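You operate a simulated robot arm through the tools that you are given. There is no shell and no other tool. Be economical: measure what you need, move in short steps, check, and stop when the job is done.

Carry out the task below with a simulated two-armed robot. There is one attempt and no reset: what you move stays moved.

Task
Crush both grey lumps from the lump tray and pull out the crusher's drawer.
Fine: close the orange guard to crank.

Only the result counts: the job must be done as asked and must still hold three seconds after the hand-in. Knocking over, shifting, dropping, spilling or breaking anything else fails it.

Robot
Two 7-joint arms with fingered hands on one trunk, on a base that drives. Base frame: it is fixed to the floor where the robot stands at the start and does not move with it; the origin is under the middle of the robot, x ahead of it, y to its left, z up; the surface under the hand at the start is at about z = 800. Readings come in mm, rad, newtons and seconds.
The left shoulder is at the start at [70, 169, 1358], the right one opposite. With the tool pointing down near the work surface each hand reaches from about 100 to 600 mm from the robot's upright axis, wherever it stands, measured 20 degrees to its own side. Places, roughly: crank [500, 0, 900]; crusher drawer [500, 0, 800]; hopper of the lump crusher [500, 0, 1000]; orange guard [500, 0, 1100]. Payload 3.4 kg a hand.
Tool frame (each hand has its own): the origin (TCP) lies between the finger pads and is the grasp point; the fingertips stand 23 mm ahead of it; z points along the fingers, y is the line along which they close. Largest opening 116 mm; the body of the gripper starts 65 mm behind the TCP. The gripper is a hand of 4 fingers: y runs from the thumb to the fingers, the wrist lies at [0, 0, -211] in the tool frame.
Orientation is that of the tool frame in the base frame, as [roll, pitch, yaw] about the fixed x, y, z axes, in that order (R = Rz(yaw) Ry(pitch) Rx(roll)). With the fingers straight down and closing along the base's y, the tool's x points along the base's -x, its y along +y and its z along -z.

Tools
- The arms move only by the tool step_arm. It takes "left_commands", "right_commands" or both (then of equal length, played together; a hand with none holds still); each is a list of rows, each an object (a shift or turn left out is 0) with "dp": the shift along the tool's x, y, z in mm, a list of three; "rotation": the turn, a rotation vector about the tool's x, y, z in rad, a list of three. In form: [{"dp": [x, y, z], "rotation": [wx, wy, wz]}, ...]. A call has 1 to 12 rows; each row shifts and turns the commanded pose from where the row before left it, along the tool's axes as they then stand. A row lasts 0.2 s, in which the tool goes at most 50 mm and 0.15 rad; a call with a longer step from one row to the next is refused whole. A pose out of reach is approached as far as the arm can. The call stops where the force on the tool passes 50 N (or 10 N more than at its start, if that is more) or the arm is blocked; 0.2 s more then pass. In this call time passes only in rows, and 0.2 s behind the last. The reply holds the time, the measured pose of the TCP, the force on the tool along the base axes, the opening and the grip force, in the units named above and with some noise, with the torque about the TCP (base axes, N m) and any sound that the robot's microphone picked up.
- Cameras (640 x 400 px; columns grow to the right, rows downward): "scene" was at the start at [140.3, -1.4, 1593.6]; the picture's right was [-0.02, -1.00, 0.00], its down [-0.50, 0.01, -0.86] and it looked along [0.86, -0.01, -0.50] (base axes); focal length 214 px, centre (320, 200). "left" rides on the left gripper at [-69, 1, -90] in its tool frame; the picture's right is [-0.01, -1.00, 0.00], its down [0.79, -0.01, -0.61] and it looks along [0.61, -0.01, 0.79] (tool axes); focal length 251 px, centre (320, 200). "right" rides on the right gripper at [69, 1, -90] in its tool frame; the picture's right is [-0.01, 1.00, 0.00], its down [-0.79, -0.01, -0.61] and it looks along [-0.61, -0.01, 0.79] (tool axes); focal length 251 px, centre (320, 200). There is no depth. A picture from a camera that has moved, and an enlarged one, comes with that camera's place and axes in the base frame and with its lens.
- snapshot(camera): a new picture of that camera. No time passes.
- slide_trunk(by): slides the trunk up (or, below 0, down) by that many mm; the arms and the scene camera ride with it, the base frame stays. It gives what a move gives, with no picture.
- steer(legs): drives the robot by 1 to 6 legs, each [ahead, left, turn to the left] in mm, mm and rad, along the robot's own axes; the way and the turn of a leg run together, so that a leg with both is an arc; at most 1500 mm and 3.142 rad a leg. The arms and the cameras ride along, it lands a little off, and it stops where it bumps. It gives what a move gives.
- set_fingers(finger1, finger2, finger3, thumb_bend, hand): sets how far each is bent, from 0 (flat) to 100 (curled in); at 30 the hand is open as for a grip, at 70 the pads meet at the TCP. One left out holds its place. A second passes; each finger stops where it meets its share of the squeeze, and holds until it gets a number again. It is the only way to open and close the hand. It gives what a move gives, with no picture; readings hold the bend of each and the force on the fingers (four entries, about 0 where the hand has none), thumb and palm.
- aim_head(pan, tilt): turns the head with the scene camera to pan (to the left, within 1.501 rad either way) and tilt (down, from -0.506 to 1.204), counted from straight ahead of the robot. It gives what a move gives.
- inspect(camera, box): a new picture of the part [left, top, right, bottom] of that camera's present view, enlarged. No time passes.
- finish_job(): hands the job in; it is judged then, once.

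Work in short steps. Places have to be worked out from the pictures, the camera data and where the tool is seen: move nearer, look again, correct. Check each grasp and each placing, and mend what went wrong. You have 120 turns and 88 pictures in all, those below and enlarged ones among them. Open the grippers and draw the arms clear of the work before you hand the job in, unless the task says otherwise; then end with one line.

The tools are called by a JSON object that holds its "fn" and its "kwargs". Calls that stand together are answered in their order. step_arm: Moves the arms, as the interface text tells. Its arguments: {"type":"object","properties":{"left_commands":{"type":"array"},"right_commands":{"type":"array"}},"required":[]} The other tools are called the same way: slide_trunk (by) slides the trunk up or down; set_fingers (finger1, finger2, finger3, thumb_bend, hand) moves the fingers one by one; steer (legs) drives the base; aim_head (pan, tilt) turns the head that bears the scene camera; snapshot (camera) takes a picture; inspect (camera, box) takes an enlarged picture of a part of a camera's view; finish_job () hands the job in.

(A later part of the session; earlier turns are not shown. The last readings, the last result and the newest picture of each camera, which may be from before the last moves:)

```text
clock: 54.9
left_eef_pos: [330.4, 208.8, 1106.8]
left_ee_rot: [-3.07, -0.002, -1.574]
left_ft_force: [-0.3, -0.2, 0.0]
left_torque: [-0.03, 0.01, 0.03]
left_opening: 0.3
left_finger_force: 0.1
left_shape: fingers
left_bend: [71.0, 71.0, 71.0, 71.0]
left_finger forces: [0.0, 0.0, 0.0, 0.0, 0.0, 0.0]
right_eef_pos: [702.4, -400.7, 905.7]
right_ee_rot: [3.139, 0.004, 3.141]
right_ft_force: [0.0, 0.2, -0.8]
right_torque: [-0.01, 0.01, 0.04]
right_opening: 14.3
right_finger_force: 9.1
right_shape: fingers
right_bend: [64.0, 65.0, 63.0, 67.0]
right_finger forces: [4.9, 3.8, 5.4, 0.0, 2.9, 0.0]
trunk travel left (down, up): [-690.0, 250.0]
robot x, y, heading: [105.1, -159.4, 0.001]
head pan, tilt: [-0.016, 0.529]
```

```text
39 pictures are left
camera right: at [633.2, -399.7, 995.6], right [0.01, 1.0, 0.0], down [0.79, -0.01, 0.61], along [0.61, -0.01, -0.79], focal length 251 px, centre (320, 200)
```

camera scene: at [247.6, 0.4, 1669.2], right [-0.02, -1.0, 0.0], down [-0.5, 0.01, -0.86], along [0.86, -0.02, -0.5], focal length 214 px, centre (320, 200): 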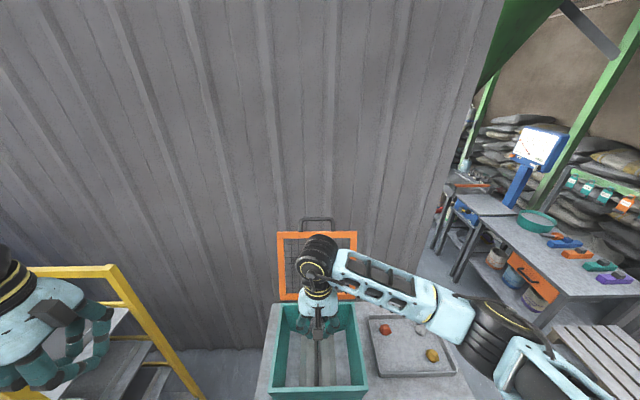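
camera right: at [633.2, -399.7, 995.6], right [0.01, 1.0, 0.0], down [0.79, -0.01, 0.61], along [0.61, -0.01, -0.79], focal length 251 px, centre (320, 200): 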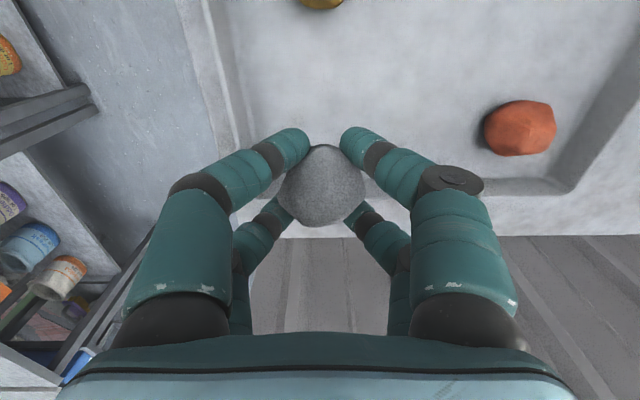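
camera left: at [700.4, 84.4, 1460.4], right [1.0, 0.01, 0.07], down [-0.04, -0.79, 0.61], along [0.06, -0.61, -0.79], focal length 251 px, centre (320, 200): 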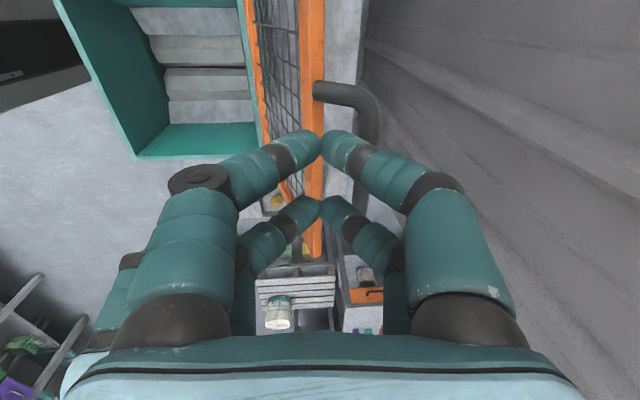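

Second grey lump held. I raise the trunk, pull in to x≈540, drive back left, and swing over the hopper.

{"fn": "slide_trunk", "kwargs": {"by": 250}}

{"fn": "step_arm", "kwargs": {"right_commands": [{"dp": [28, 0, -2]}, {"dp": [28, 0, -2]}, {"dp": [28, 0, -2]}, {"dp": [28, 0, -2]}, {"dp": [28, 0, -2]}, {"dp": [28, 0, -2]}]}}

{"fn": "steer", "kwargs": {"legs": [[0, 160, 0]]}}

{"fn": "step_arm", "kwargs": {"right_commands": [{"dp": [0, 30, 0]}, {"dp": [0, 30, 0]}, {"dp": [0, 30, 0]}, {"dp": [0, 30, 0]}, {"dp": [0, 30, 0]}, {"dp": [0, 30, 0]}, {"dp": [0, 30, 0]}, {"dp": [0, 30, 0]}]}}

{"fn": "snapshot", "kwargs": {"camera": "right"}}

```text
clock: 57.5
left_eef_pos: [330.7, 208.0, 1357.2]
left_ee_rot: [-3.069, -0.002, -1.574]
left_ft_force: [-0.2, -1.2, -0.3]
left_torque: [-0.04, 0.0, -0.01]
left_opening: 0.0
left_finger_force: 0.0
left_shape: fingers
left_bend: [71.0, 71.0, 71.0, 71.0]
left_finger forces: [0.0, 0.0, 0.1, 0.0, 0.1, 0.1]
right_eef_pos: [702.7, -400.8, 1155.3]
right_ee_rot: [3.141, 0.003, 3.139]
right_ft_force: [-0.8, -1.0, -0.3]
right_torque: [0.01, -0.02, 0.01]
right_opening: 14.4
right_finger_force: 8.7
right_shape: fingers
right_bend: [64.0, 65.0, 63.0, 67.0]
right_finger forces: [5.0, 3.7, 5.4, 0.1, 3.0, 0.0]
trunk travel left (down, up): [-940.0, 0.0]
robot x, y, heading: [101.9, -162.6, -0.001]
head pan, tilt: [-0.016, 0.529]
```

```text
clock: 58.9
left_eef_pos: [328.8, 208.1, 1358.0]
left_ee_rot: [-3.07, -0.002, -1.574]
left_ft_force: [-0.6, 0.9, -0.1]
left_torque: [0.03, 0.0, -0.02]
left_opening: 0.0
left_finger_force: 0.1
left_shape: fingers
left_bend: [71.0, 71.0, 71.0, 71.0]
left_finger forces: [0.0, 0.0, 0.0, 0.0, 0.0, 0.0]
right_eef_pos: [531.8, -401.6, 1167.3]
right_ee_rot: [3.139, 0.005, 3.138]
right_ft_force: [-0.2, 0.0, -0.7]
right_torque: [0.0, -0.03, -0.03]
right_opening: 14.1
right_finger_force: 8.9
right_shape: fingers
right_bend: [64.0, 65.0, 63.0, 67.0]
right_finger forces: [5.0, 3.8, 5.4, 0.0, 3.0, 0.1]
trunk travel left (down, up): [-940.0, 0.0]
robot x, y, heading: [105.9, -159.2, -0.004]
head pan, tilt: [-0.016, 0.529]
```

```text
clock: 60.3
left_eef_pos: [331.6, 364.8, 1358.8]
left_ee_rot: [-3.068, 0.002, -1.574]
left_ft_force: [0.0, 0.1, 0.8]
left_torque: [0.02, 0.01, -0.01]
left_opening: 0.2
left_finger_force: 0.0
left_shape: fingers
left_bend: [71.0, 71.0, 71.0, 71.0]
left_finger forces: [0.1, 0.0, 0.0, 0.1, 0.0, 0.1]
right_eef_pos: [534.3, -244.2, 1165.9]
right_ee_rot: [3.138, 0.004, 3.139]
right_ft_force: [0.0, -1.2, -0.9]
right_torque: [-0.01, 0.0, -0.01]
right_opening: 14.2
right_finger_force: 8.8
right_shape: fingers
right_bend: [64.0, 65.0, 63.0, 67.0]
right_finger forces: [5.0, 3.8, 5.3, 0.0, 3.0, 0.0]
trunk travel left (down, up): [-940.0, 0.0]
robot x, y, heading: [104.8, -1.8, -0.004]
head pan, tilt: [-0.016, 0.529]
```

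```text
clock: 62.1
left_eef_pos: [333.5, 372.1, 1357.8]
left_ee_rot: [-3.071, -0.004, -1.576]
left_ft_force: [0.5, 1.6, -0.1]
left_torque: [-0.02, -0.01, 0.01]
left_opening: 0.0
left_finger_force: 0.1
left_shape: fingers
left_bend: [71.0, 71.0, 71.0, 71.0]
left_finger forces: [0.0, 0.0, 0.0, 0.0, 0.0, 0.0]
right_eef_pos: [534.4, 1.1, 1168.0]
right_ee_rot: [-3.139, 0.002, 3.135]
right_ft_force: [-0.1, -0.2, 0.0]
right_torque: [-0.02, -0.02, 0.0]
right_opening: 13.7
right_finger_force: 8.4
right_shape: fingers
right_bend: [64.0, 65.0, 63.0, 67.0]
right_finger forces: [5.0, 4.0, 5.4, 0.0, 3.0, 0.0]
trunk travel left (down, up): [-940.0, 0.0]
robot x, y, heading: [109.1, -2.5, -0.001]
head pan, tilt: [-0.016, 0.529]
```

```text
38 pictures are left
camera right: at [465.8, 2.9, 1256.5], right [0.01, 1.0, 0.0], down [0.79, -0.01, 0.61], along [0.61, -0.01, -0.79], focal length 251 px, centre (320, 200)
```

right: 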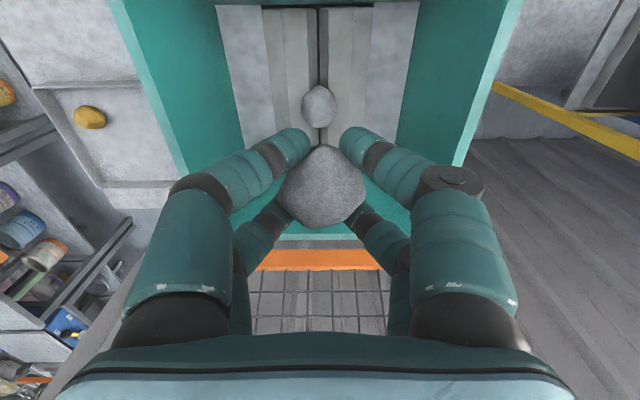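

First lump sits at x≈540 in the jaw slot; I release the second one in front of it at x≈490.

{"fn": "step_arm", "kwargs": {"right_commands": [{"dp": [22, 0, 0]}, {"dp": [22, 0, 20]}, {"dp": [0, 0, 30]}, {"dp": [0, 0, 30]}]}}

{"fn": "set_fingers", "kwargs": {"hand": "right", "finger1": 48, "finger2": 48, "finger3": 48, "thumb_bend": 48}}

{"fn": "step_arm", "kwargs": {"right_commands": [{"dp": [0, 0, -30]}, {"dp": [0, 0, -35]}, {"dp": [0, 0, -35]}, {"dp": [0, 0, -35]}]}}

{"fn": "snapshot", "kwargs": {"camera": "right"}}

```text
clock: 63.1
left_eef_pos: [331.2, 368.7, 1357.8]
left_ee_rot: [-3.07, -0.002, -1.577]
left_ft_force: [-0.3, 0.4, -0.8]
left_torque: [-0.01, -0.01, -0.01]
left_opening: 0.3
left_finger_force: 0.1
left_shape: fingers
left_bend: [71.0, 71.0, 71.0, 71.0]
left_finger forces: [0.1, 0.1, 0.0, 0.0, 0.1, 0.0]
right_eef_pos: [490.3, -0.2, 1085.4]
right_ee_rot: [3.14, 0.004, 3.135]
right_ft_force: [-0.5, 0.1, 0.0]
right_torque: [0.02, -0.03, -0.01]
right_opening: 13.2
right_finger_force: 8.9
right_shape: fingers
right_bend: [65.0, 65.0, 63.0, 67.0]
right_finger forces: [5.1, 4.2, 5.5, 0.0, 3.2, 0.0]
trunk travel left (down, up): [-940.0, 0.0]
robot x, y, heading: [105.0, -1.7, -0.009]
head pan, tilt: [-0.016, 0.529]
```

```text
clock: 64.1
left_eef_pos: [330.3, 369.9, 1356.7]
left_ee_rot: [-3.07, -0.002, -1.574]
left_ft_force: [0.2, -0.1, -0.1]
left_torque: [0.0, 0.04, -0.04]
left_opening: 0.0
left_finger_force: 0.0
left_shape: fingers
left_bend: [71.0, 71.0, 71.0, 71.0]
left_finger forces: [0.0, 0.1, 0.0, 0.0, 0.0, 0.0]
right_eef_pos: [491.0, 1.4, 1087.2]
right_ee_rot: [3.142, 0.004, 3.138]
right_ft_force: [0.1, -0.3, -0.6]
right_torque: [0.02, 0.03, -0.02]
right_opening: 63.6
right_finger_force: 0.0
right_shape: fingers
right_bend: [48.0, 48.0, 48.0, 48.0]
right_finger forces: [0.0, 0.0, 0.0, 0.0, 0.0, 0.0]
trunk travel left (down, up): [-940.0, 0.0]
robot x, y, heading: [104.7, -1.3, -0.003]
head pan, tilt: [-0.016, 0.529]
```

```text
clock: 65.1
left_eef_pos: [330.7, 369.9, 1357.6]
left_ee_rot: [-3.07, -0.001, -1.574]
left_ft_force: [-0.6, 0.5, 0.6]
left_torque: [-0.03, 0.03, 0.01]
left_opening: 0.2
left_finger_force: 0.0
left_shape: fingers
left_bend: [71.0, 71.0, 71.0, 71.0]
left_finger forces: [0.0, 0.0, 0.1, 0.0, 0.0, 0.1]
right_eef_pos: [489.5, 2.3, 1221.0]
right_ee_rot: [3.14, 0.004, 3.137]
right_ft_force: [-0.1, -0.2, -0.3]
right_torque: [-0.04, 0.0, 0.0]
right_opening: 63.8
right_finger_force: 0.2
right_shape: fingers
right_bend: [48.0, 48.0, 48.0, 48.0]
right_finger forces: [0.0, 0.1, 0.0, 0.1, 0.1, 0.1]
trunk travel left (down, up): [-940.0, 0.0]
robot x, y, heading: [109.4, -5.4, 0.0]
head pan, tilt: [-0.016, 0.529]
```

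```text
37 pictures are left
camera right: at [421.6, 2.6, 1311.3], right [0.01, 1.0, 0.0], down [0.79, -0.01, 0.61], along [0.61, -0.01, -0.79], focal length 251 px, centre (320, 200)
```

right: 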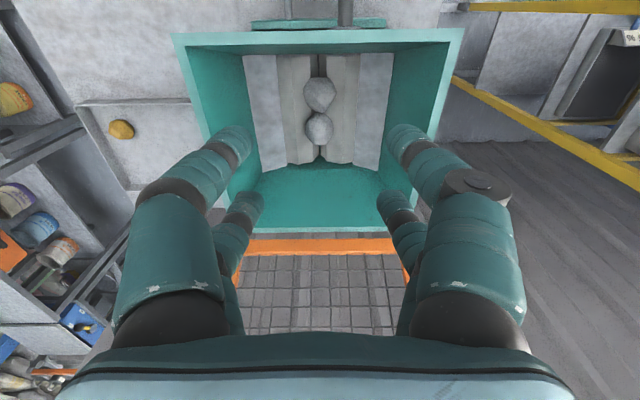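

Both grey lumps lie in the jaws. I move the right hand out to the side, then measure the open guard's handle with the scene camera.

{"fn": "step_arm", "kwargs": {"right_commands": [{"dp": [10, -40, 0]}, {"dp": [10, -40, 0]}, {"dp": [10, -40, 0]}, {"dp": [10, -40, 0]}, {"dp": [10, -40, 0]}, {"dp": [10, -40, 0]}, {"dp": [10, -40, 0]}], "left_commands": [{"dp": [20, -20, 0]}, {"dp": [20, -30, 0]}, {"dp": [20, -30, 0]}, {"dp": [20, -30, 0]}, {"dp": [20, -30, 0]}, {"dp": [20, -20, 0]}, {"dp": [20, -20, 0]}]}}

{"fn": "inspect", "kwargs": {"camera": "scene", "box": [240, 180, 400, 320]}}

{"fn": "snapshot", "kwargs": {"camera": "left"}}

```text
clock: 66.7
left_eef_pos: [507.5, 229.4, 1371.0]
left_ee_rot: [-3.071, 0.001, -1.574]
left_ft_force: [0.4, 0.6, -0.1]
left_torque: [0.0, 0.0, 0.0]
left_opening: 0.1
left_finger_force: 0.0
left_shape: fingers
left_bend: [71.0, 71.0, 71.0, 71.0]
left_finger forces: [0.0, 0.0, 0.0, 0.0, 0.0, 0.0]
right_eef_pos: [418.6, -280.4, 1221.1]
right_ee_rot: [3.14, 0.004, 3.14]
right_ft_force: [-0.1, -0.5, -0.7]
right_torque: [0.02, 0.0, 0.0]
right_opening: 63.9
right_finger_force: 0.1
right_shape: fingers
right_bend: [48.0, 48.0, 48.0, 48.0]
right_finger forces: [0.0, 0.0, 0.0, 0.0, 0.1, 0.0]
trunk travel left (down, up): [-940.0, 0.0]
robot x, y, heading: [105.9, 1.7, -0.003]
head pan, tilt: [-0.016, 0.529]
```

```text
2.86 times, centred on (320, 250) of scene
camera zoom: at [246.8, -3.7, 1669.2], right [-0.02, -1.0, 0.0], down [-0.5, 0.01, -0.86], along [0.86, -0.02, -0.5], focal length 613 px, centre (320, 57)
```

zoom: 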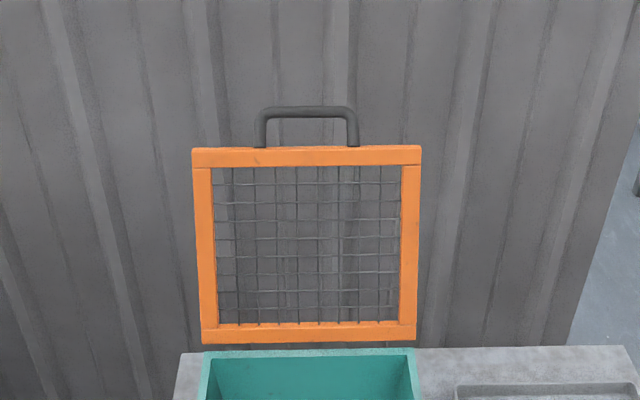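

```text
35 pictures are left
camera left: at [499.9, 296.8, 1461.3], right [1.0, 0.01, 0.07], down [-0.04, -0.79, 0.61], along [0.06, -0.61, -0.79], focal length 251 px, centre (320, 200)
```

left: 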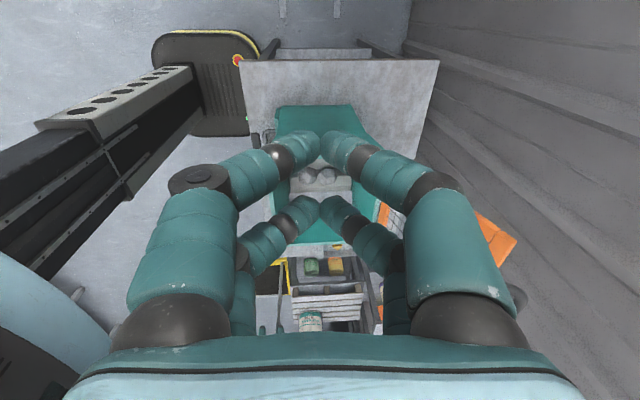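

The guard leans at ≈106°, the bar near (733,-3,1320). I open the left hand to ~50 mm, tilt it forward and hover above the bar.

{"fn": "set_fingers", "kwargs": {"hand": "left", "finger1": 48, "finger2": 48, "finger3": 48, "thumb_bend": 48}}

{"fn": "step_arm", "kwargs": {"left_commands": [{"dp": [0, 0, -10], "rotation": [0.127, 0, 0]}, {"dp": [0, 0, -5], "rotation": [0.127, 0, 0]}, {"rotation": [0.127, 0, 0]}, {"dp": [29, -22, 9]}, {"dp": [29, -22, 9]}, {"dp": [29, -22, 9]}, {"dp": [29, -22, 9]}, {"dp": [29, -22, 9]}, {"dp": [29, -22, 9]}, {"dp": [29, -22, 9]}, {"dp": [29, -22, 9]}]}}

{"fn": "snapshot", "kwargs": {"camera": "left"}}

```text
clock: 67.7
left_eef_pos: [506.3, 230.0, 1370.0]
left_ee_rot: [-3.07, -0.002, -1.578]
left_ft_force: [0.2, 0.6, -0.2]
left_torque: [0.01, -0.02, -0.02]
left_opening: 63.4
left_finger_force: 0.1
left_shape: fingers
left_bend: [48.0, 48.0, 48.0, 48.0]
left_finger forces: [0.0, 0.1, 0.0, 0.0, 0.1, 0.1]
right_eef_pos: [419.7, -279.6, 1221.1]
right_ee_rot: [-3.141, 0.004, 3.137]
right_ft_force: [0.8, -0.3, 0.1]
right_torque: [0.04, 0.02, -0.01]
right_opening: 63.7
right_finger_force: 0.0
right_shape: fingers
right_bend: [48.0, 48.0, 48.0, 48.0]
right_finger forces: [0.1, 0.0, 0.0, 0.0, 0.0, 0.1]
trunk travel left (down, up): [-940.0, 0.0]
robot x, y, heading: [103.9, 2.8, -0.005]
head pan, tilt: [-0.016, 0.529]
```

```text
clock: 70.1
left_eef_pos: [697.9, -7.2, 1396.3]
left_ee_rot: [-2.691, -0.002, -1.573]
left_ft_force: [0.4, 0.0, -0.9]
left_torque: [0.02, 0.02, 0.02]
left_opening: 63.8
left_finger_force: 0.1
left_shape: fingers
left_bend: [48.0, 48.0, 48.0, 48.0]
left_finger forces: [0.0, 0.0, 0.0, 0.1, 0.1, 0.0]
right_eef_pos: [419.8, -282.1, 1219.7]
right_ee_rot: [3.139, 0.003, 3.138]
right_ft_force: [0.6, 0.3, -0.4]
right_torque: [0.0, -0.02, 0.02]
right_opening: 63.9
right_finger_force: 0.0
right_shape: fingers
right_bend: [48.0, 48.0, 48.0, 48.0]
right_finger forces: [0.0, 0.0, 0.0, 0.0, 0.0, 0.0]
trunk travel left (down, up): [-940.0, 0.0]
robot x, y, heading: [109.1, -0.3, -0.0]
head pan, tilt: [-0.016, 0.529]
```

```text
34 pictures are left
camera left: at [658.7, 60.6, 1478.1], right [0.9, 0.01, 0.44], down [-0.26, -0.79, 0.55], along [0.35, -0.61, -0.71], focal length 251 px, centre (320, 200)
```

left: 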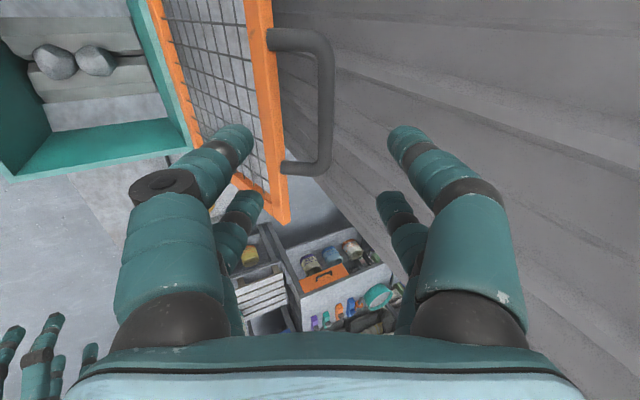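

The bar is centred in the camera, ≈100 mm along the tool axis. I advance 90 mm with the fingers straddling it.

{"fn": "step_arm", "kwargs": {"left_commands": [{"dp": [0, -2, 25]}, {"dp": [0, -2, 25]}, {"dp": [0, 0, 20]}, {"dp": [0, 0, 18]}]}}

{"fn": "snapshot", "kwargs": {"camera": "left"}}

```text
clock: 71.1
left_eef_pos: [729.7, -3.3, 1326.5]
left_ee_rot: [-2.682, -0.003, -1.578]
left_ft_force: [-19.1, 3.5, 30.0]
left_torque: [0.17, 1.54, -0.14]
left_opening: 70.4
left_finger_force: 13.7
left_shape: fingers
left_bend: [48.0, 48.0, 48.0, 48.0]
left_finger forces: [13.8, 13.6, 0.0, 0.1, 0.0, 0.1]
right_eef_pos: [413.3, -277.8, 1223.3]
right_ee_rot: [-3.14, 0.011, 3.139]
right_ft_force: [-0.1, 1.0, -0.4]
right_torque: [-0.03, 0.0, 0.01]
right_opening: 64.0
right_finger_force: 0.1
right_shape: fingers
right_bend: [48.0, 48.0, 48.0, 48.0]
right_finger forces: [0.0, 0.1, 0.0, 0.1, 0.1, 0.1]
trunk travel left (down, up): [-940.0, 0.0]
robot x, y, heading: [108.2, 0.2, -0.006]
head pan, tilt: [-0.016, 0.529]
```

```text
33 pictures are left
camera left: at [689.7, 64.6, 1407.0], right [0.9, 0.01, 0.44], down [-0.27, -0.79, 0.55], along [0.35, -0.61, -0.71], focal length 251 px, centre (320, 200)
```

left: 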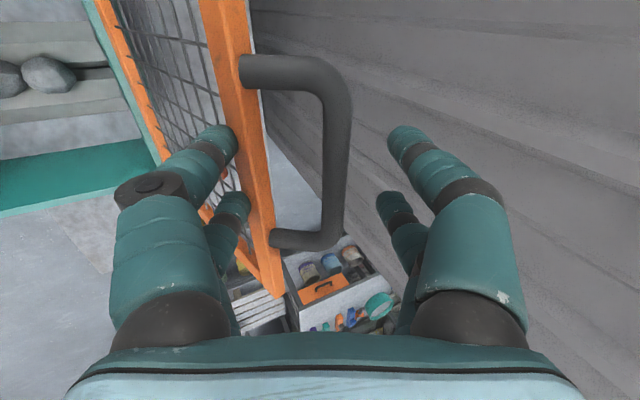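

The robot-side fingers hit the rim. I back up 25 mm, curl those two fingers in so that they enter inside the handle loop, and check.

{"fn": "step_arm", "kwargs": {"left_commands": [{"dp": [0, 0, -15]}, {"dp": [0, -3, -15]}]}}

{"fn": "set_fingers", "kwargs": {"hand": "left", "finger1": 61, "finger2": 61}}

{"fn": "snapshot", "kwargs": {"camera": "left"}}

```text
clock: 71.7
left_eef_pos: [729.5, -3.5, 1347.9]
left_ee_rot: [-2.69, -0.002, -1.574]
left_ft_force: [0.5, 0.2, -0.5]
left_torque: [0.0, 0.0, 0.01]
left_opening: 64.4
left_finger_force: 0.2
left_shape: fingers
left_bend: [48.0, 48.0, 48.0, 48.0]
left_finger forces: [0.0, 0.1, 0.0, 0.0, 0.0, 0.1]
right_eef_pos: [420.4, -280.6, 1221.3]
right_ee_rot: [3.14, 0.004, 3.138]
right_ft_force: [0.7, 0.6, 0.6]
right_torque: [0.0, 0.01, 0.01]
right_opening: 63.9
right_finger_force: 0.0
right_shape: fingers
right_bend: [48.0, 48.0, 48.0, 48.0]
right_finger forces: [0.1, 0.1, 0.1, 0.0, 0.1, 0.0]
trunk travel left (down, up): [-940.0, 0.0]
robot x, y, heading: [103.0, 0.5, -0.005]
head pan, tilt: [-0.016, 0.529]
```

```text
clock: 72.7
left_eef_pos: [729.3, -2.4, 1348.0]
left_ee_rot: [-2.688, -0.003, -1.575]
left_ft_force: [0.9, -0.7, 0.4]
left_torque: [0.03, 0.02, 0.0]
left_opening: 45.6
left_finger_force: 0.0
left_shape: fingers
left_bend: [61.0, 61.0, 48.0, 48.0]
left_finger forces: [0.1, 0.0, 0.0, 0.0, 0.1, 0.0]
right_eef_pos: [419.6, -279.9, 1220.3]
right_ee_rot: [3.14, 0.003, 3.137]
right_ft_force: [-0.2, -0.3, -0.2]
right_torque: [0.01, -0.01, -0.04]
right_opening: 63.7
right_finger_force: 0.1
right_shape: fingers
right_bend: [48.0, 48.0, 48.0, 48.0]
right_finger forces: [0.0, 0.0, 0.0, 0.1, 0.0, 0.0]
trunk travel left (down, up): [-940.0, 0.0]
robot x, y, heading: [106.9, 0.6, -0.005]
head pan, tilt: [-0.016, 0.529]
```

```text
32 pictures are left
camera left: at [689.5, 64.6, 1429.7], right [0.9, 0.01, 0.44], down [-0.26, -0.79, 0.55], along [0.35, -0.61, -0.71], focal length 251 px, centre (320, 200)
```

left: 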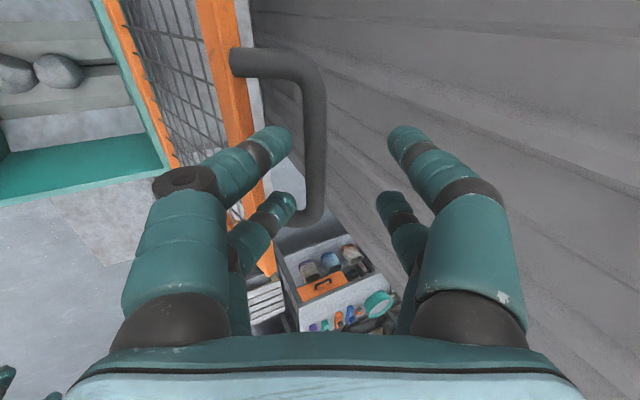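

The bar is ≈45 mm ahead, and the curled fingers now aim between rim and bar. I advance 38 mm.

{"fn": "step_arm", "kwargs": {"left_commands": [{"dp": [0, 4, 14]}, {"dp": [0, 0, 12]}, {"dp": [0, 0, 12]}]}}

{"fn": "snapshot", "kwargs": {"camera": "left"}}

```text
clock: 73.5
left_eef_pos: [741.2, -3.8, 1315.8]
left_ee_rot: [-2.686, -0.002, -1.576]
left_ft_force: [5.2, 0.7, 14.7]
left_torque: [0.0, 0.31, 0.0]
left_opening: 37.6
left_finger_force: 7.6
left_shape: fingers
left_bend: [66.0, 66.0, 48.0, 48.0]
left_finger forces: [7.4, 7.5, 0.1, 0.0, 0.0, 0.0]
right_eef_pos: [417.1, -280.2, 1222.8]
right_ee_rot: [3.14, 0.006, 3.137]
right_ft_force: [0.1, 0.0, 0.2]
right_torque: [0.0, -0.01, 0.02]
right_opening: 63.8
right_finger_force: 0.0
right_shape: fingers
right_bend: [48.0, 48.0, 48.0, 48.0]
right_finger forces: [0.0, 0.0, 0.0, 0.1, 0.1, 0.0]
trunk travel left (down, up): [-940.0, 0.0]
robot x, y, heading: [106.1, 3.5, -0.001]
head pan, tilt: [-0.016, 0.529]
```

```text
31 pictures are left
camera left: at [701.3, 64.8, 1395.8], right [0.9, 0.01, 0.44], down [-0.26, -0.79, 0.55], along [0.35, -0.61, -0.71], focal length 251 px, centre (320, 200)
```

left: 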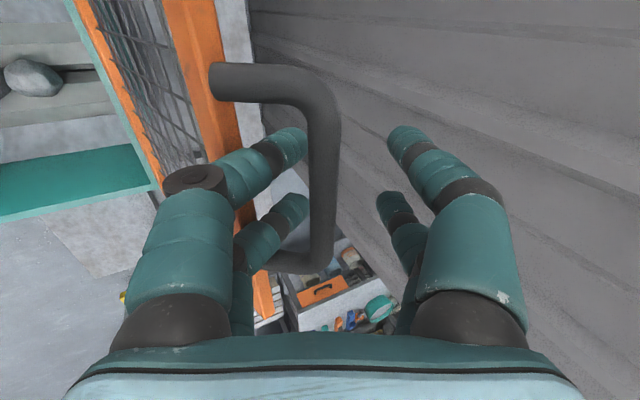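

The fingers are inside the loop on the robot's side of the bar. I close the wall-side finger and thumb behind the bar.

{"fn": "set_fingers", "kwargs": {"hand": "left", "finger1": 66, "finger2": 66, "finger3": 70, "thumb_bend": 70}}

{"fn": "snapshot", "kwargs": {"camera": "left"}}

```text
clock: 74.5
left_eef_pos: [742.6, -3.9, 1311.7]
left_ee_rot: [-2.69, -0.001, -1.574]
left_ft_force: [1.5, 0.3, 3.5]
left_torque: [-0.04, 0.07, -0.02]
left_opening: 4.1
left_finger_force: 1.9
left_shape: fingers
left_bend: [68.0, 68.0, 70.0, 70.0]
left_finger forces: [1.8, 1.8, 0.0, 0.0, 0.1, 0.0]
right_eef_pos: [420.0, -279.9, 1220.8]
right_ee_rot: [3.14, 0.003, 3.138]
right_ft_force: [-0.6, 0.6, -0.4]
right_torque: [-0.02, 0.0, -0.02]
right_opening: 63.9
right_finger_force: 0.0
right_shape: fingers
right_bend: [48.0, 48.0, 48.0, 48.0]
right_finger forces: [0.0, 0.0, 0.0, 0.0, 0.0, 0.1]
trunk travel left (down, up): [-940.0, 0.0]
robot x, y, heading: [107.2, -0.8, -0.002]
head pan, tilt: [-0.016, 0.529]
```

```text
30 pictures are left
camera left: at [702.8, 64.5, 1393.7], right [0.9, 0.01, 0.44], down [-0.26, -0.79, 0.55], along [0.35, -0.61, -0.71], focal length 251 px, centre (320, 200)
```

left: 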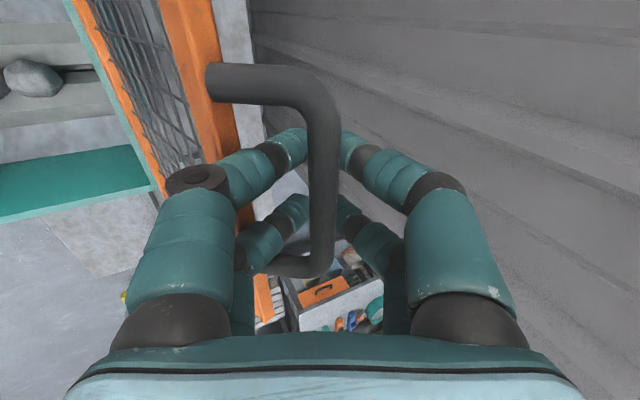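

The bar is caged. I run the opening path backwards: first four rows to bring the guard just past vertical.

{"fn": "step_arm", "kwargs": {"left_commands": [{"dp": [0, 21.6, -24], "rotation": [0.064, 0, 0]}, {"dp": [0, 23.4, -22.3], "rotation": [0.064, 0, 0]}, {"dp": [0, 25.1, -20.3], "rotation": [0.064, 0, 0]}, {"dp": [0, 26.7, -18.3], "rotation": [0.064, 0, 0]}]}}

{"fn": "snapshot", "kwargs": {"camera": "left"}}

```text
clock: 75.5
left_eef_pos: [614.4, -5.0, 1334.2]
left_ee_rot: [-2.432, -0.002, -1.575]
left_ft_force: [-0.3, -1.2, -1.7]
left_torque: [-0.02, -0.06, 0.02]
left_opening: 7.0
left_finger_force: 0.7
left_shape: fingers
left_bend: [66.0, 66.0, 70.0, 70.0]
left_finger forces: [0.6, 0.6, 0.0, 0.0, 0.1, 0.1]
right_eef_pos: [419.1, -281.0, 1222.1]
right_ee_rot: [3.139, 0.005, 3.138]
right_ft_force: [-0.1, -0.1, -0.2]
right_torque: [0.0, -0.03, 0.0]
right_opening: 63.9
right_finger_force: 0.1
right_shape: fingers
right_bend: [48.0, 48.0, 48.0, 48.0]
right_finger forces: [0.0, 0.1, 0.0, 0.0, 0.0, 0.0]
trunk travel left (down, up): [-940.0, 0.0]
robot x, y, heading: [110.9, -3.5, -0.005]
head pan, tilt: [-0.016, 0.529]
```

```text
29 pictures are left
camera left: at [555.4, 64.5, 1403.1], right [0.76, 0.01, 0.65], down [-0.39, -0.79, 0.47], along [0.52, -0.61, -0.6], focal length 251 px, centre (320, 200)
```

left: 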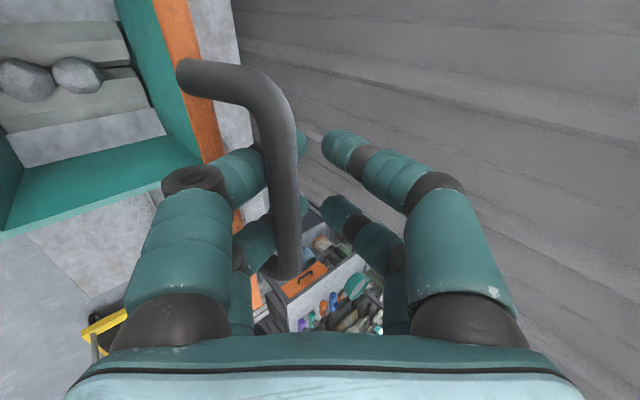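

The guard came past vertical and now leans on the robot-side fingers. I continue along the arc.

{"fn": "step_arm", "kwargs": {"left_commands": [{"dp": [0, 27.9, -16.1], "rotation": [0.064, 0, 0]}, {"dp": [0, 29.2, -13.8], "rotation": [0.064, 0, 0]}, {"dp": [0, 30.2, -11.5], "rotation": [0.064, 0, 0]}]}}

{"fn": "snapshot", "kwargs": {"camera": "left"}}

```text
clock: 76.3
left_eef_pos: [526.5, -3.7, 1302.1]
left_ee_rot: [-2.242, -0.002, -1.574]
left_ft_force: [2.1, -0.4, -3.3]
left_torque: [-0.01, -0.1, 0.0]
left_opening: 8.4
left_finger_force: 1.9
left_shape: fingers
left_bend: [65.0, 65.0, 70.0, 70.0]
left_finger forces: [1.8, 1.9, 0.0, 0.0, 0.1, 0.0]
right_eef_pos: [419.9, -280.1, 1221.1]
right_ee_rot: [3.14, 0.001, 3.136]
right_ft_force: [0.0, 0.5, 1.2]
right_torque: [-0.01, 0.01, 0.02]
right_opening: 63.8
right_finger_force: 0.0
right_shape: fingers
right_bend: [48.0, 48.0, 48.0, 48.0]
right_finger forces: [0.1, 0.1, 0.0, 0.1, 0.0, 0.0]
trunk travel left (down, up): [-940.0, 0.0]
robot x, y, heading: [105.9, 1.1, -0.006]
head pan, tilt: [-0.016, 0.529]
```

```text
28 pictures are left
camera left: at [455.8, 64.7, 1358.2], right [0.62, 0.01, 0.78], down [-0.47, -0.79, 0.38], along [0.62, -0.61, -0.49], focal length 251 px, centre (320, 200)
```

left: 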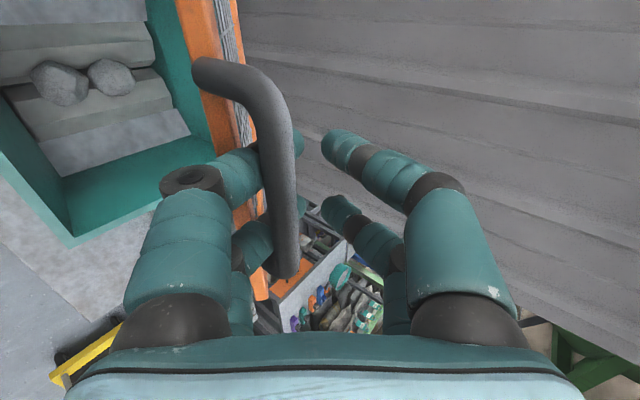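

The guard is following, carried by the lower fingers. Next four rows.

{"fn": "step_arm", "kwargs": {"left_commands": [{"dp": [0, 30.9, -9.1], "rotation": [0.064, 0, 0]}, {"dp": [0, 31.6, -6.6], "rotation": [0.064, 0, 0]}, {"dp": [0, 31.9, -4.1], "rotation": [0.064, 0, 0]}]}}

{"fn": "snapshot", "kwargs": {"camera": "left"}}

```text
clock: 77.1
left_eef_pos: [455.7, -4.1, 1237.1]
left_ee_rot: [-2.047, -0.001, -1.571]
left_ft_force: [4.5, 1.5, -4.3]
left_torque: [0.05, -0.18, -0.02]
left_opening: 8.8
left_finger_force: 2.1
left_shape: fingers
left_bend: [64.0, 64.0, 70.0, 70.0]
left_finger forces: [2.0, 1.9, 0.0, 0.0, 0.0, 0.0]
right_eef_pos: [419.5, -281.2, 1221.2]
right_ee_rot: [3.14, 0.003, 3.138]
right_ft_force: [0.1, -0.2, 0.0]
right_torque: [0.02, -0.01, 0.0]
right_opening: 63.7
right_finger_force: 0.0
right_shape: fingers
right_bend: [48.0, 48.0, 48.0, 48.0]
right_finger forces: [0.0, 0.1, 0.1, 0.1, 0.0, 0.1]
trunk travel left (down, up): [-940.0, 0.0]
robot x, y, heading: [107.9, -3.7, -0.005]
head pan, tilt: [-0.016, 0.529]
```

```text
27 pictures are left
camera left: at [375.7, 64.6, 1279.3], right [0.46, 0.01, 0.89], down [-0.54, -0.79, 0.29], along [0.71, -0.61, -0.36], focal length 251 px, centre (320, 200)
```

left: 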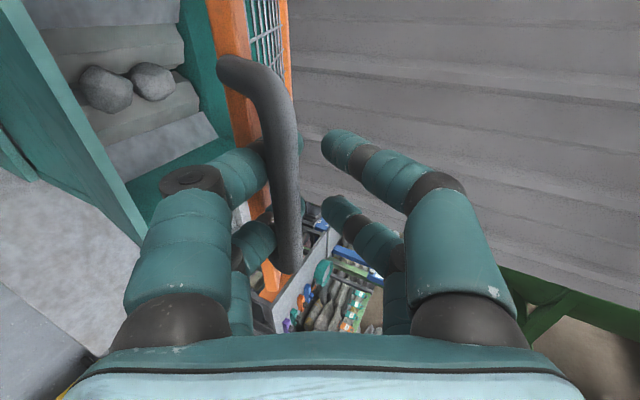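

Continuing: three more rows toward the closed position.

{"fn": "step_arm", "kwargs": {"left_commands": [{"dp": [0, 32.2, -3], "rotation": [0.064, 0, 0]}, {"dp": [0, 32.3, -1], "rotation": [0.064, 0, 0]}, {"dp": [0, 26, 0], "rotation": [0.064, 0, 0]}]}}

{"fn": "snapshot", "kwargs": {"camera": "left"}}

```text
clock: 77.9
left_eef_pos: [441.8, -1.4, 1159.2]
left_ee_rot: [-1.867, -0.003, -1.583]
left_ft_force: [-1.5, -1.1, -0.6]
left_torque: [-0.03, 0.01, 0.03]
left_opening: 7.5
left_finger_force: 0.7
left_shape: fingers
left_bend: [66.0, 66.0, 70.0, 70.0]
left_finger forces: [1.1, 0.7, 0.0, 0.0, 0.0, 0.1]
left hand out of reach, approached as far as the arm can: row 3
right_eef_pos: [419.8, -280.4, 1221.8]
right_ee_rot: [-3.142, 0.005, 3.139]
right_ft_force: [-0.4, -0.1, -0.4]
right_torque: [0.0, 0.02, -0.02]
right_opening: 63.5
right_finger_force: 0.0
right_shape: fingers
right_bend: [48.0, 48.0, 48.0, 48.0]
right_finger forces: [0.0, 0.1, 0.1, 0.0, 0.0, 0.1]
trunk travel left (down, up): [-940.0, 0.0]
robot x, y, heading: [106.3, -1.6, -0.002]
head pan, tilt: [-0.016, 0.529]
```

```text
26 pictures are left
camera left: at [356.3, 67.5, 1183.9], right [0.29, 0.01, 0.96], down [-0.59, -0.79, 0.19], along [0.76, -0.62, -0.22], focal length 251 px, centre (320, 200)
```

left: 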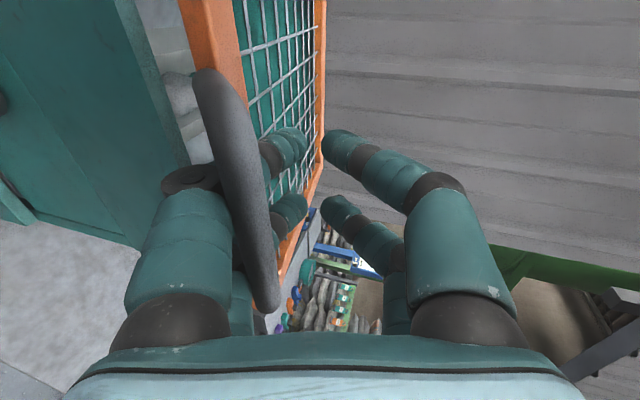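

The arm is folded to its limit, the fingers still pass through the handle loop and carry the guard. I lower the trunk 25 mm and see.

{"fn": "slide_trunk", "kwargs": {"by": -25}}

{"fn": "snapshot", "kwargs": {"camera": "left"}}

```text
clock: 78.7
left_eef_pos: [440.5, -0.4, 1135.2]
left_ee_rot: [-1.859, -0.002, -1.577]
left_ft_force: [-10.2, 2.3, 0.6]
left_torque: [0.03, -0.01, -0.08]
left_opening: 4.0
left_finger_force: 8.4
left_shape: fingers
left_bend: [69.0, 68.0, 70.0, 70.0]
left_finger forces: [9.0, 8.2, 0.0, 0.0, 0.0, 0.0]
right_eef_pos: [415.2, -280.1, 1196.9]
right_ee_rot: [-3.141, 0.007, 3.139]
right_ft_force: [0.4, 0.1, 0.0]
right_torque: [0.0, -0.01, 0.01]
right_opening: 63.7
right_finger_force: 0.1
right_shape: fingers
right_bend: [48.0, 48.0, 48.0, 48.0]
right_finger forces: [0.1, 0.0, 0.1, 0.0, 0.1, 0.1]
trunk travel left (down, up): [-915.0, 25.0]
robot x, y, heading: [107.8, 0.3, -0.006]
head pan, tilt: [-0.016, 0.529]
```

```text
25 pictures are left
camera left: at [354.3, 67.8, 1160.1], right [0.28, 0.01, 0.96], down [-0.58, -0.79, 0.18], along [0.76, -0.61, -0.22], focal length 251 px, centre (320, 200)
```

left: 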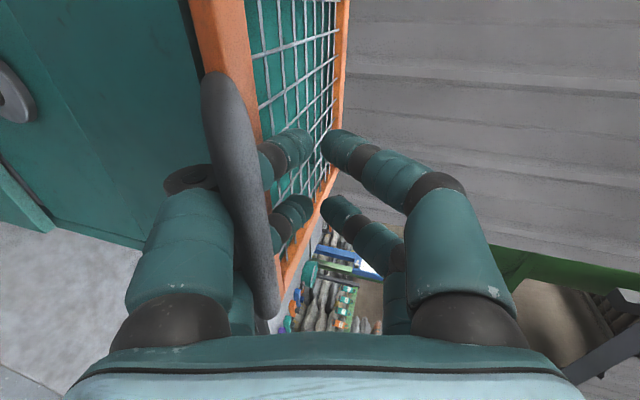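

The guard is almost shut, but fingers 1–2 still poke through the loop over the rim. I open the upper finger and thumb and curl fingers 1–2 more so they become upright in the gap.

{"fn": "set_fingers", "kwargs": {"hand": "left", "finger1": 88, "finger2": 88, "finger3": 35, "thumb_bend": 35}}

{"fn": "snapshot", "kwargs": {"camera": "left"}}

{"fn": "inspect", "kwargs": {"camera": "scene", "box": [240, 240, 400, 400]}}

```text
clock: 79.7
left_eef_pos: [442.5, 0.4, 1132.8]
left_ee_rot: [-1.861, -0.002, -1.577]
left_ft_force: [0.1, 0.4, -1.7]
left_torque: [-0.04, -0.04, 0.02]
left_opening: 36.2
left_finger_force: 0.4
left_shape: fingers
left_bend: [88.0, 88.0, 35.0, 35.0]
left_finger forces: [0.7, 0.5, 0.0, 0.0, 0.0, 0.0]
right_eef_pos: [419.4, -279.4, 1196.2]
right_ee_rot: [3.14, 0.002, 3.139]
right_ft_force: [1.0, 1.1, -0.3]
right_torque: [-0.01, 0.01, 0.01]
right_opening: 63.9
right_finger_force: 0.1
right_shape: fingers
right_bend: [48.0, 48.0, 48.0, 48.0]
right_finger forces: [0.0, 0.1, 0.1, 0.0, 0.0, 0.0]
trunk travel left (down, up): [-915.0, 25.0]
robot x, y, heading: [107.3, -3.4, -0.004]
head pan, tilt: [-0.016, 0.529]
```

```text
24 pictures are left
camera left: at [357.8, 67.6, 1159.6], right [0.29, 0.01, 0.96], down [-0.58, -0.79, 0.18], along [0.76, -0.61, -0.22], focal length 251 px, centre (320, 200)
```

left: 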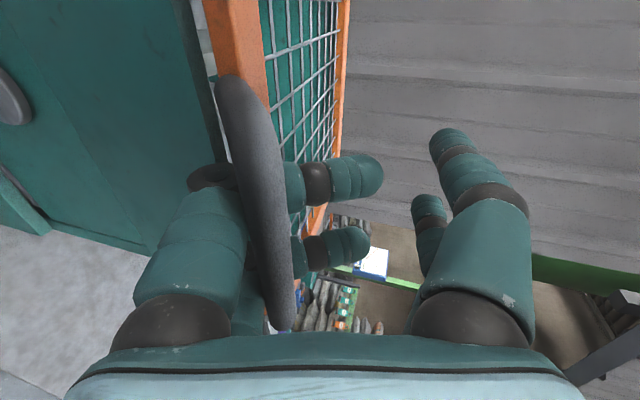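

```text
2.50 times, centred on (320, 320) of scene
camera zoom: at [247.2, -2.8, 1644.2], right [-0.02, -1.0, 0.0], down [-0.5, 0.01, -0.86], along [0.86, -0.02, -0.5], focal length 536 px, centre (320, -100)
```

zoom: 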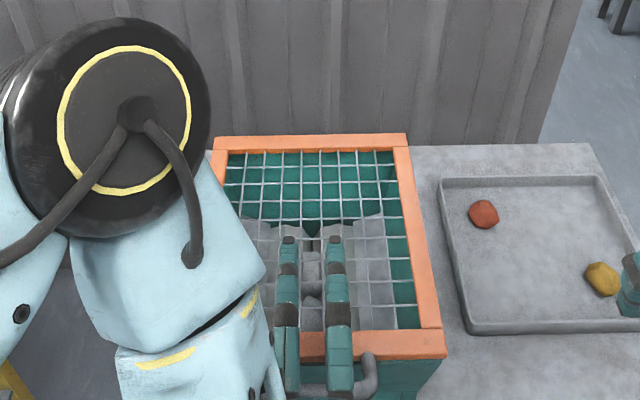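

Fingers 1–2 now stand upright in the gap. I lower the trunk 60 mm in two steps so that they drop out of the loop while the guard settles shut.

{"fn": "slide_trunk", "kwargs": {"by": -30}}

{"fn": "slide_trunk", "kwargs": {"by": -30}}

{"fn": "snapshot", "kwargs": {"camera": "left"}}

```text
clock: 80.4
left_eef_pos: [442.8, -1.1, 1103.8]
left_ee_rot: [-1.86, -0.001, -1.577]
left_ft_force: [-3.7, -1.1, 2.1]
left_torque: [0.06, 0.02, -0.01]
left_opening: 35.7
left_finger_force: 1.7
left_shape: fingers
left_bend: [89.0, 89.0, 35.0, 35.0]
left_finger forces: [2.5, 2.1, 0.0, 0.1, 0.1, 0.0]
right_eef_pos: [417.7, -279.4, 1166.5]
right_ee_rot: [3.14, 0.005, 3.138]
right_ft_force: [-1.0, 0.2, -0.2]
right_torque: [0.0, -0.03, 0.02]
right_opening: 63.9
right_finger_force: 0.1
right_shape: fingers
right_bend: [48.0, 48.0, 48.0, 48.0]
right_finger forces: [0.1, 0.1, 0.0, 0.1, 0.0, 0.0]
trunk travel left (down, up): [-885.0, 55.0]
robot x, y, heading: [105.9, 0.6, -0.006]
head pan, tilt: [-0.016, 0.529]
```

```text
clock: 81.2
left_eef_pos: [438.9, -2.0, 1076.2]
left_ee_rot: [-1.853, -0.005, -1.577]
left_ft_force: [-11.3, -0.6, 43.7]
left_torque: [0.11, 1.03, 0.02]
left_opening: 39.2
left_finger_force: 23.0
left_shape: fingers
left_bend: [92.0, 92.0, 35.0, 35.0]
left_finger forces: [7.2, 6.9, 12.7, 0.0, 19.0, 0.0]
right_eef_pos: [414.3, -280.5, 1139.0]
right_ee_rot: [3.14, 0.009, 3.137]
right_ft_force: [-0.3, -1.1, 0.1]
right_torque: [0.01, 0.02, 0.01]
right_opening: 63.7
right_finger_force: 0.1
right_shape: fingers
right_bend: [48.0, 48.0, 48.0, 48.0]
right_finger forces: [0.0, 0.0, 0.0, 0.1, 0.0, 0.0]
trunk travel left (down, up): [-855.0, 85.0]
robot x, y, heading: [103.7, -0.0, -0.001]
head pan, tilt: [-0.016, 0.529]
```

```text
22 pictures are left
camera left: at [352.2, 67.4, 1102.2], right [0.28, 0.01, 0.96], down [-0.59, -0.79, 0.18], along [0.76, -0.61, -0.21], focal length 251 px, centre (320, 200)
```

left: 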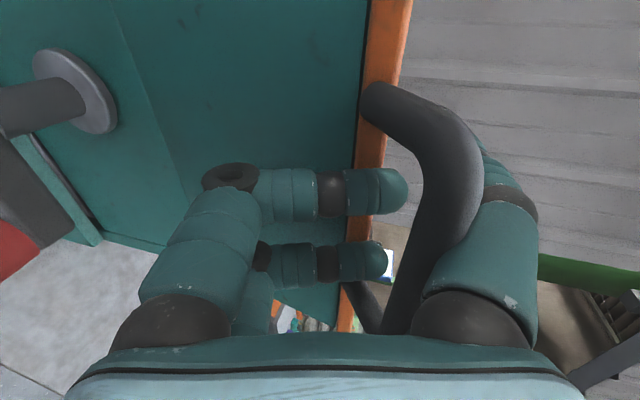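

The guard is closed; the upper finger/thumb press on the bar. I flatten those, lower a few mm more, then drive straight back out.

{"fn": "set_fingers", "kwargs": {"hand": "left", "finger3": 0, "thumb_bend": 0}}

{"fn": "snapshot", "kwargs": {"camera": "left"}}

```text
clock: 82.2
left_eef_pos: [438.5, -1.6, 1074.6]
left_ee_rot: [-1.856, -0.002, -1.578]
left_ft_force: [-19.0, 0.8, 4.9]
left_torque: [0.03, -0.35, 0.05]
left_opening: 58.5
left_finger_force: 11.3
left_shape: fingers
left_bend: [92.0, 92.0, 0.0, 0.0]
left_finger forces: [9.6, 9.3, 1.1, 0.0, 1.6, 0.0]
right_eef_pos: [414.2, -279.7, 1137.8]
right_ee_rot: [3.14, 0.007, 3.137]
right_ft_force: [0.1, 0.0, 0.6]
right_torque: [0.01, 0.0, 0.02]
right_opening: 63.9
right_finger_force: 0.1
right_shape: fingers
right_bend: [48.0, 48.0, 48.0, 48.0]
right_finger forces: [0.1, 0.0, 0.0, 0.1, 0.0, 0.1]
trunk travel left (down, up): [-855.0, 85.0]
robot x, y, heading: [105.7, 1.7, -0.004]
head pan, tilt: [-0.016, 0.529]
```

```text
21 pictures are left
camera left: at [352.3, 67.5, 1100.5], right [0.28, 0.01, 0.96], down [-0.58, -0.79, 0.18], along [0.76, -0.61, -0.22], focal length 251 px, centre (320, 200)
```

left: 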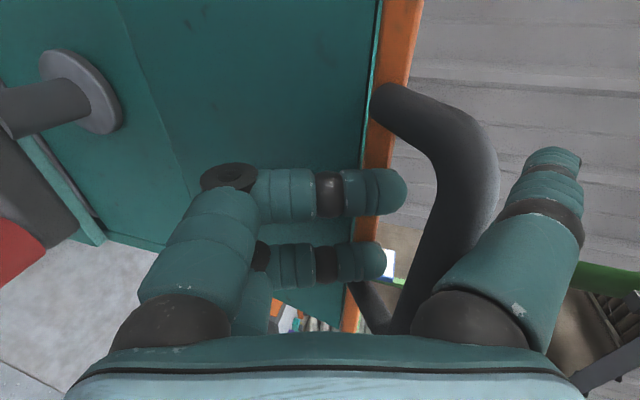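

Fingers 1–2 touch the hopper front with the tips just behind the bar's lower side. I alternate backing off and straightening them so the tips swing down under the bar.

{"fn": "steer", "kwargs": {"legs": [[-14, 0, 0]]}}

{"fn": "set_fingers", "kwargs": {"hand": "left", "finger1": 72, "finger2": 72}}

{"fn": "snapshot", "kwargs": {"camera": "left"}}

```text
clock: 82.9
left_eef_pos: [431.5, -0.1, 1073.8]
left_ee_rot: [-1.862, -0.002, -1.576]
left_ft_force: [-4.6, 1.0, -1.6]
left_torque: [-0.03, -0.04, 0.02]
left_opening: 61.3
left_finger_force: 1.5
left_shape: fingers
left_bend: [89.0, 89.0, 0.0, 0.0]
left_finger forces: [1.9, 1.4, 0.0, 0.0, 0.0, 0.0]
right_eef_pos: [405.9, -280.3, 1135.9]
right_ee_rot: [3.14, 0.001, 3.138]
right_ft_force: [-1.3, 0.0, 0.0]
right_torque: [-0.03, 0.03, 0.02]
right_opening: 63.9
right_finger_force: 0.1
right_shape: fingers
right_bend: [48.0, 48.0, 48.0, 48.0]
right_finger forces: [0.0, 0.0, 0.0, 0.1, 0.0, 0.0]
trunk travel left (down, up): [-855.0, 85.0]
robot x, y, heading: [92.9, 0.3, -0.001]
head pan, tilt: [-0.016, 0.529]
```

```text
clock: 83.9
left_eef_pos: [422.1, -0.5, 1074.3]
left_ee_rot: [-1.855, -0.003, -1.578]
left_ft_force: [-27.9, -0.3, 0.3]
left_torque: [0.01, -0.13, 0.03]
left_opening: 70.8
left_finger_force: 13.7
left_shape: fingers
left_bend: [80.0, 79.0, 0.0, 0.0]
left_finger forces: [12.9, 14.8, 0.0, 0.0, 0.0, 0.1]
right_eef_pos: [397.2, -279.8, 1138.9]
right_ee_rot: [3.14, 0.009, 3.138]
right_ft_force: [0.1, 0.7, 0.3]
right_torque: [0.0, 0.04, 0.02]
right_opening: 63.6
right_finger_force: 0.0
right_shape: fingers
right_bend: [48.0, 48.0, 48.0, 48.0]
right_finger forces: [0.1, 0.0, 0.0, 0.1, 0.0, 0.0]
trunk travel left (down, up): [-855.0, 85.0]
robot x, y, heading: [92.8, -0.4, 0.002]
head pan, tilt: [-0.016, 0.529]
```

```text
20 pictures are left
camera left: at [336.0, 67.6, 1101.0], right [0.28, 0.01, 0.96], down [-0.59, -0.79, 0.18], along [0.76, -0.61, -0.22], focal length 251 px, centre (320, 200)
```

left: 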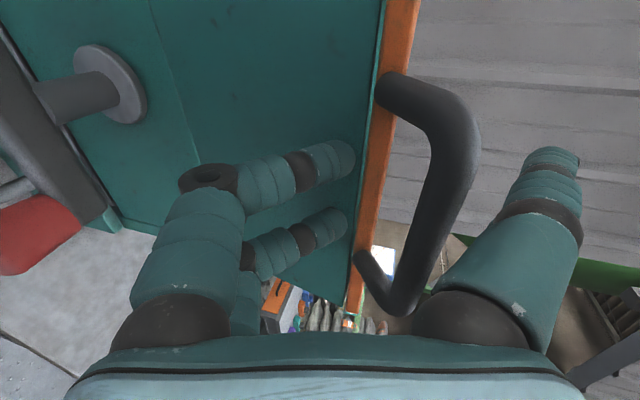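

The finger tips are now clear below the bar. I back the robot off; the guard is closed.

{"fn": "steer", "kwargs": {"legs": [[-160, 0, 0]]}}

{"fn": "snapshot", "kwargs": {"camera": "scene"}}

```text
clock: 85.3
left_eef_pos: [272.3, 0.3, 1072.6]
left_ee_rot: [-1.863, -0.002, -1.574]
left_ft_force: [0.4, 0.4, -0.2]
left_torque: [0.01, 0.02, 0.01]
left_opening: 82.2
left_finger_force: 0.0
left_shape: fingers
left_bend: [72.0, 72.0, 0.0, 0.0]
left_finger forces: [0.0, 0.0, 0.0, 0.1, 0.0, 0.1]
right_eef_pos: [247.9, -278.1, 1136.3]
right_ee_rot: [3.139, 0.003, 3.139]
right_ft_force: [0.3, -0.1, -0.5]
right_torque: [0.0, 0.01, 0.0]
right_opening: 63.7
right_finger_force: 0.0
right_shape: fingers
right_bend: [48.0, 48.0, 48.0, 48.0]
right_finger forces: [0.1, 0.1, 0.0, 0.1, 0.0, 0.0]
trunk travel left (down, up): [-855.0, 85.0]
robot x, y, heading: [-63.2, 0.6, -0.003]
head pan, tilt: [-0.016, 0.529]
```

```text
19 pictures are left
camera scene: at [76.4, -2.0, 1583.9], right [-0.02, -1.0, 0.0], down [-0.51, 0.01, -0.86], along [0.86, -0.02, -0.51], focal length 214 px, centre (320, 200)
```

scene: 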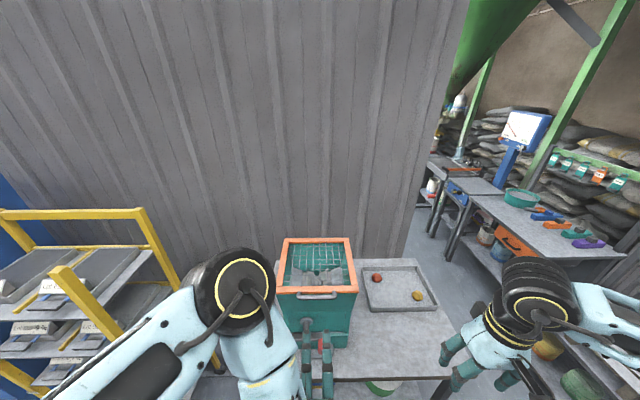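

The guard is closed with both lumps inside. From earlier views: crank axle at about (y 33, z 951), red knob at about (381,-18,948), radius ≈52. I move the left arm aside and bring the right hand, tilted forward, above the knob.

{"fn": "step_arm", "kwargs": {"left_commands": [{"dp": [-30, 0, 0]}, {"dp": [-35, 0, 0]}, {"dp": [-35, 0, 0]}, {"dp": [-35, 0, 0]}, {"dp": [-35, 0, 0]}, {"dp": [-35, 0, 0]}, {"dp": [-35, 0, 0]}, {"dp": [-35, 0, 0]}]}}

{"fn": "step_arm", "kwargs": {"right_commands": [{"dp": [-12.5, 32.6, 15]}, {"dp": [-12.5, 32.6, 15]}, {"dp": [-12.5, 32.6, 15]}, {"dp": [-12.5, 32.6, 15]}, {"dp": [-12.5, 32.6, 15]}, {"dp": [-12.5, 32.6, 15]}, {"dp": [-12.5, 32.6, 15]}, {"dp": [-12.5, 32.6, 15]}, {"rotation": [0, -0.117, 0]}, {"rotation": [0, -0.117, 0]}, {"rotation": [0, -0.117, 0]}]}}

{"fn": "snapshot", "kwargs": {"camera": "right"}}

```text
clock: 87.1
left_eef_pos: [283.3, 101.0, 1109.9]
left_ee_rot: [-1.852, -0.003, -1.568]
left_ft_force: [-0.4, -0.1, -0.2]
left_torque: [0.03, 0.04, -0.02]
left_opening: 82.3
left_finger_force: 0.1
left_shape: fingers
left_bend: [72.0, 72.0, 0.0, 0.0]
left_finger forces: [0.0, 0.0, 0.0, 0.0, 0.0, 0.0]
left hand out of reach, approached as far as the arm can: row 3, 4, 5, 6, 7, 8
right_eef_pos: [245.1, -279.1, 1136.5]
right_ee_rot: [3.139, 0.003, 3.139]
right_ft_force: [-0.3, 0.1, -0.8]
right_torque: [-0.01, -0.03, 0.04]
right_opening: 63.7
right_finger_force: 0.0
right_shape: fingers
right_bend: [48.0, 48.0, 48.0, 48.0]
right_finger forces: [0.0, 0.0, 0.0, 0.1, 0.0, 0.0]
trunk travel left (down, up): [-855.0, 85.0]
robot x, y, heading: [-61.7, 2.2, -0.002]
head pan, tilt: [-0.016, 0.529]
```

```text
clock: 89.5
left_eef_pos: [283.0, 102.2, 1109.4]
left_ee_rot: [-1.853, -0.003, -1.567]
left_ft_force: [0.2, 0.5, -0.5]
left_torque: [0.0, 0.03, 0.03]
left_opening: 82.4
left_finger_force: 0.0
left_shape: fingers
left_bend: [72.0, 72.0, 0.0, 0.0]
left_finger forces: [0.1, 0.0, 0.1, 0.1, 0.1, 0.0]
right_eef_pos: [347.2, -15.4, 1017.5]
right_ee_rot: [3.142, 0.356, 3.14]
right_ft_force: [-0.2, 0.8, -0.2]
right_torque: [0.03, 0.0, 0.0]
right_opening: 64.1
right_finger_force: 0.1
right_shape: fingers
right_bend: [48.0, 48.0, 48.0, 48.0]
right_finger forces: [0.0, 0.0, 0.0, 0.0, 0.0, 0.0]
trunk travel left (down, up): [-855.0, 85.0]
robot x, y, heading: [-63.4, -2.8, -0.004]
head pan, tilt: [-0.016, 0.529]
```

```text
18 pictures are left
camera right: at [252.0, -15.2, 1077.6], right [0.01, 1.0, 0.0], down [0.53, -0.01, 0.85], along [0.85, -0.01, -0.53], focal length 251 px, centre (320, 200)
```

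right: 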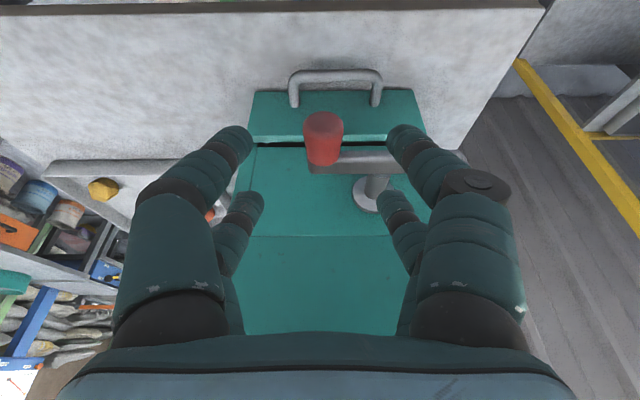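

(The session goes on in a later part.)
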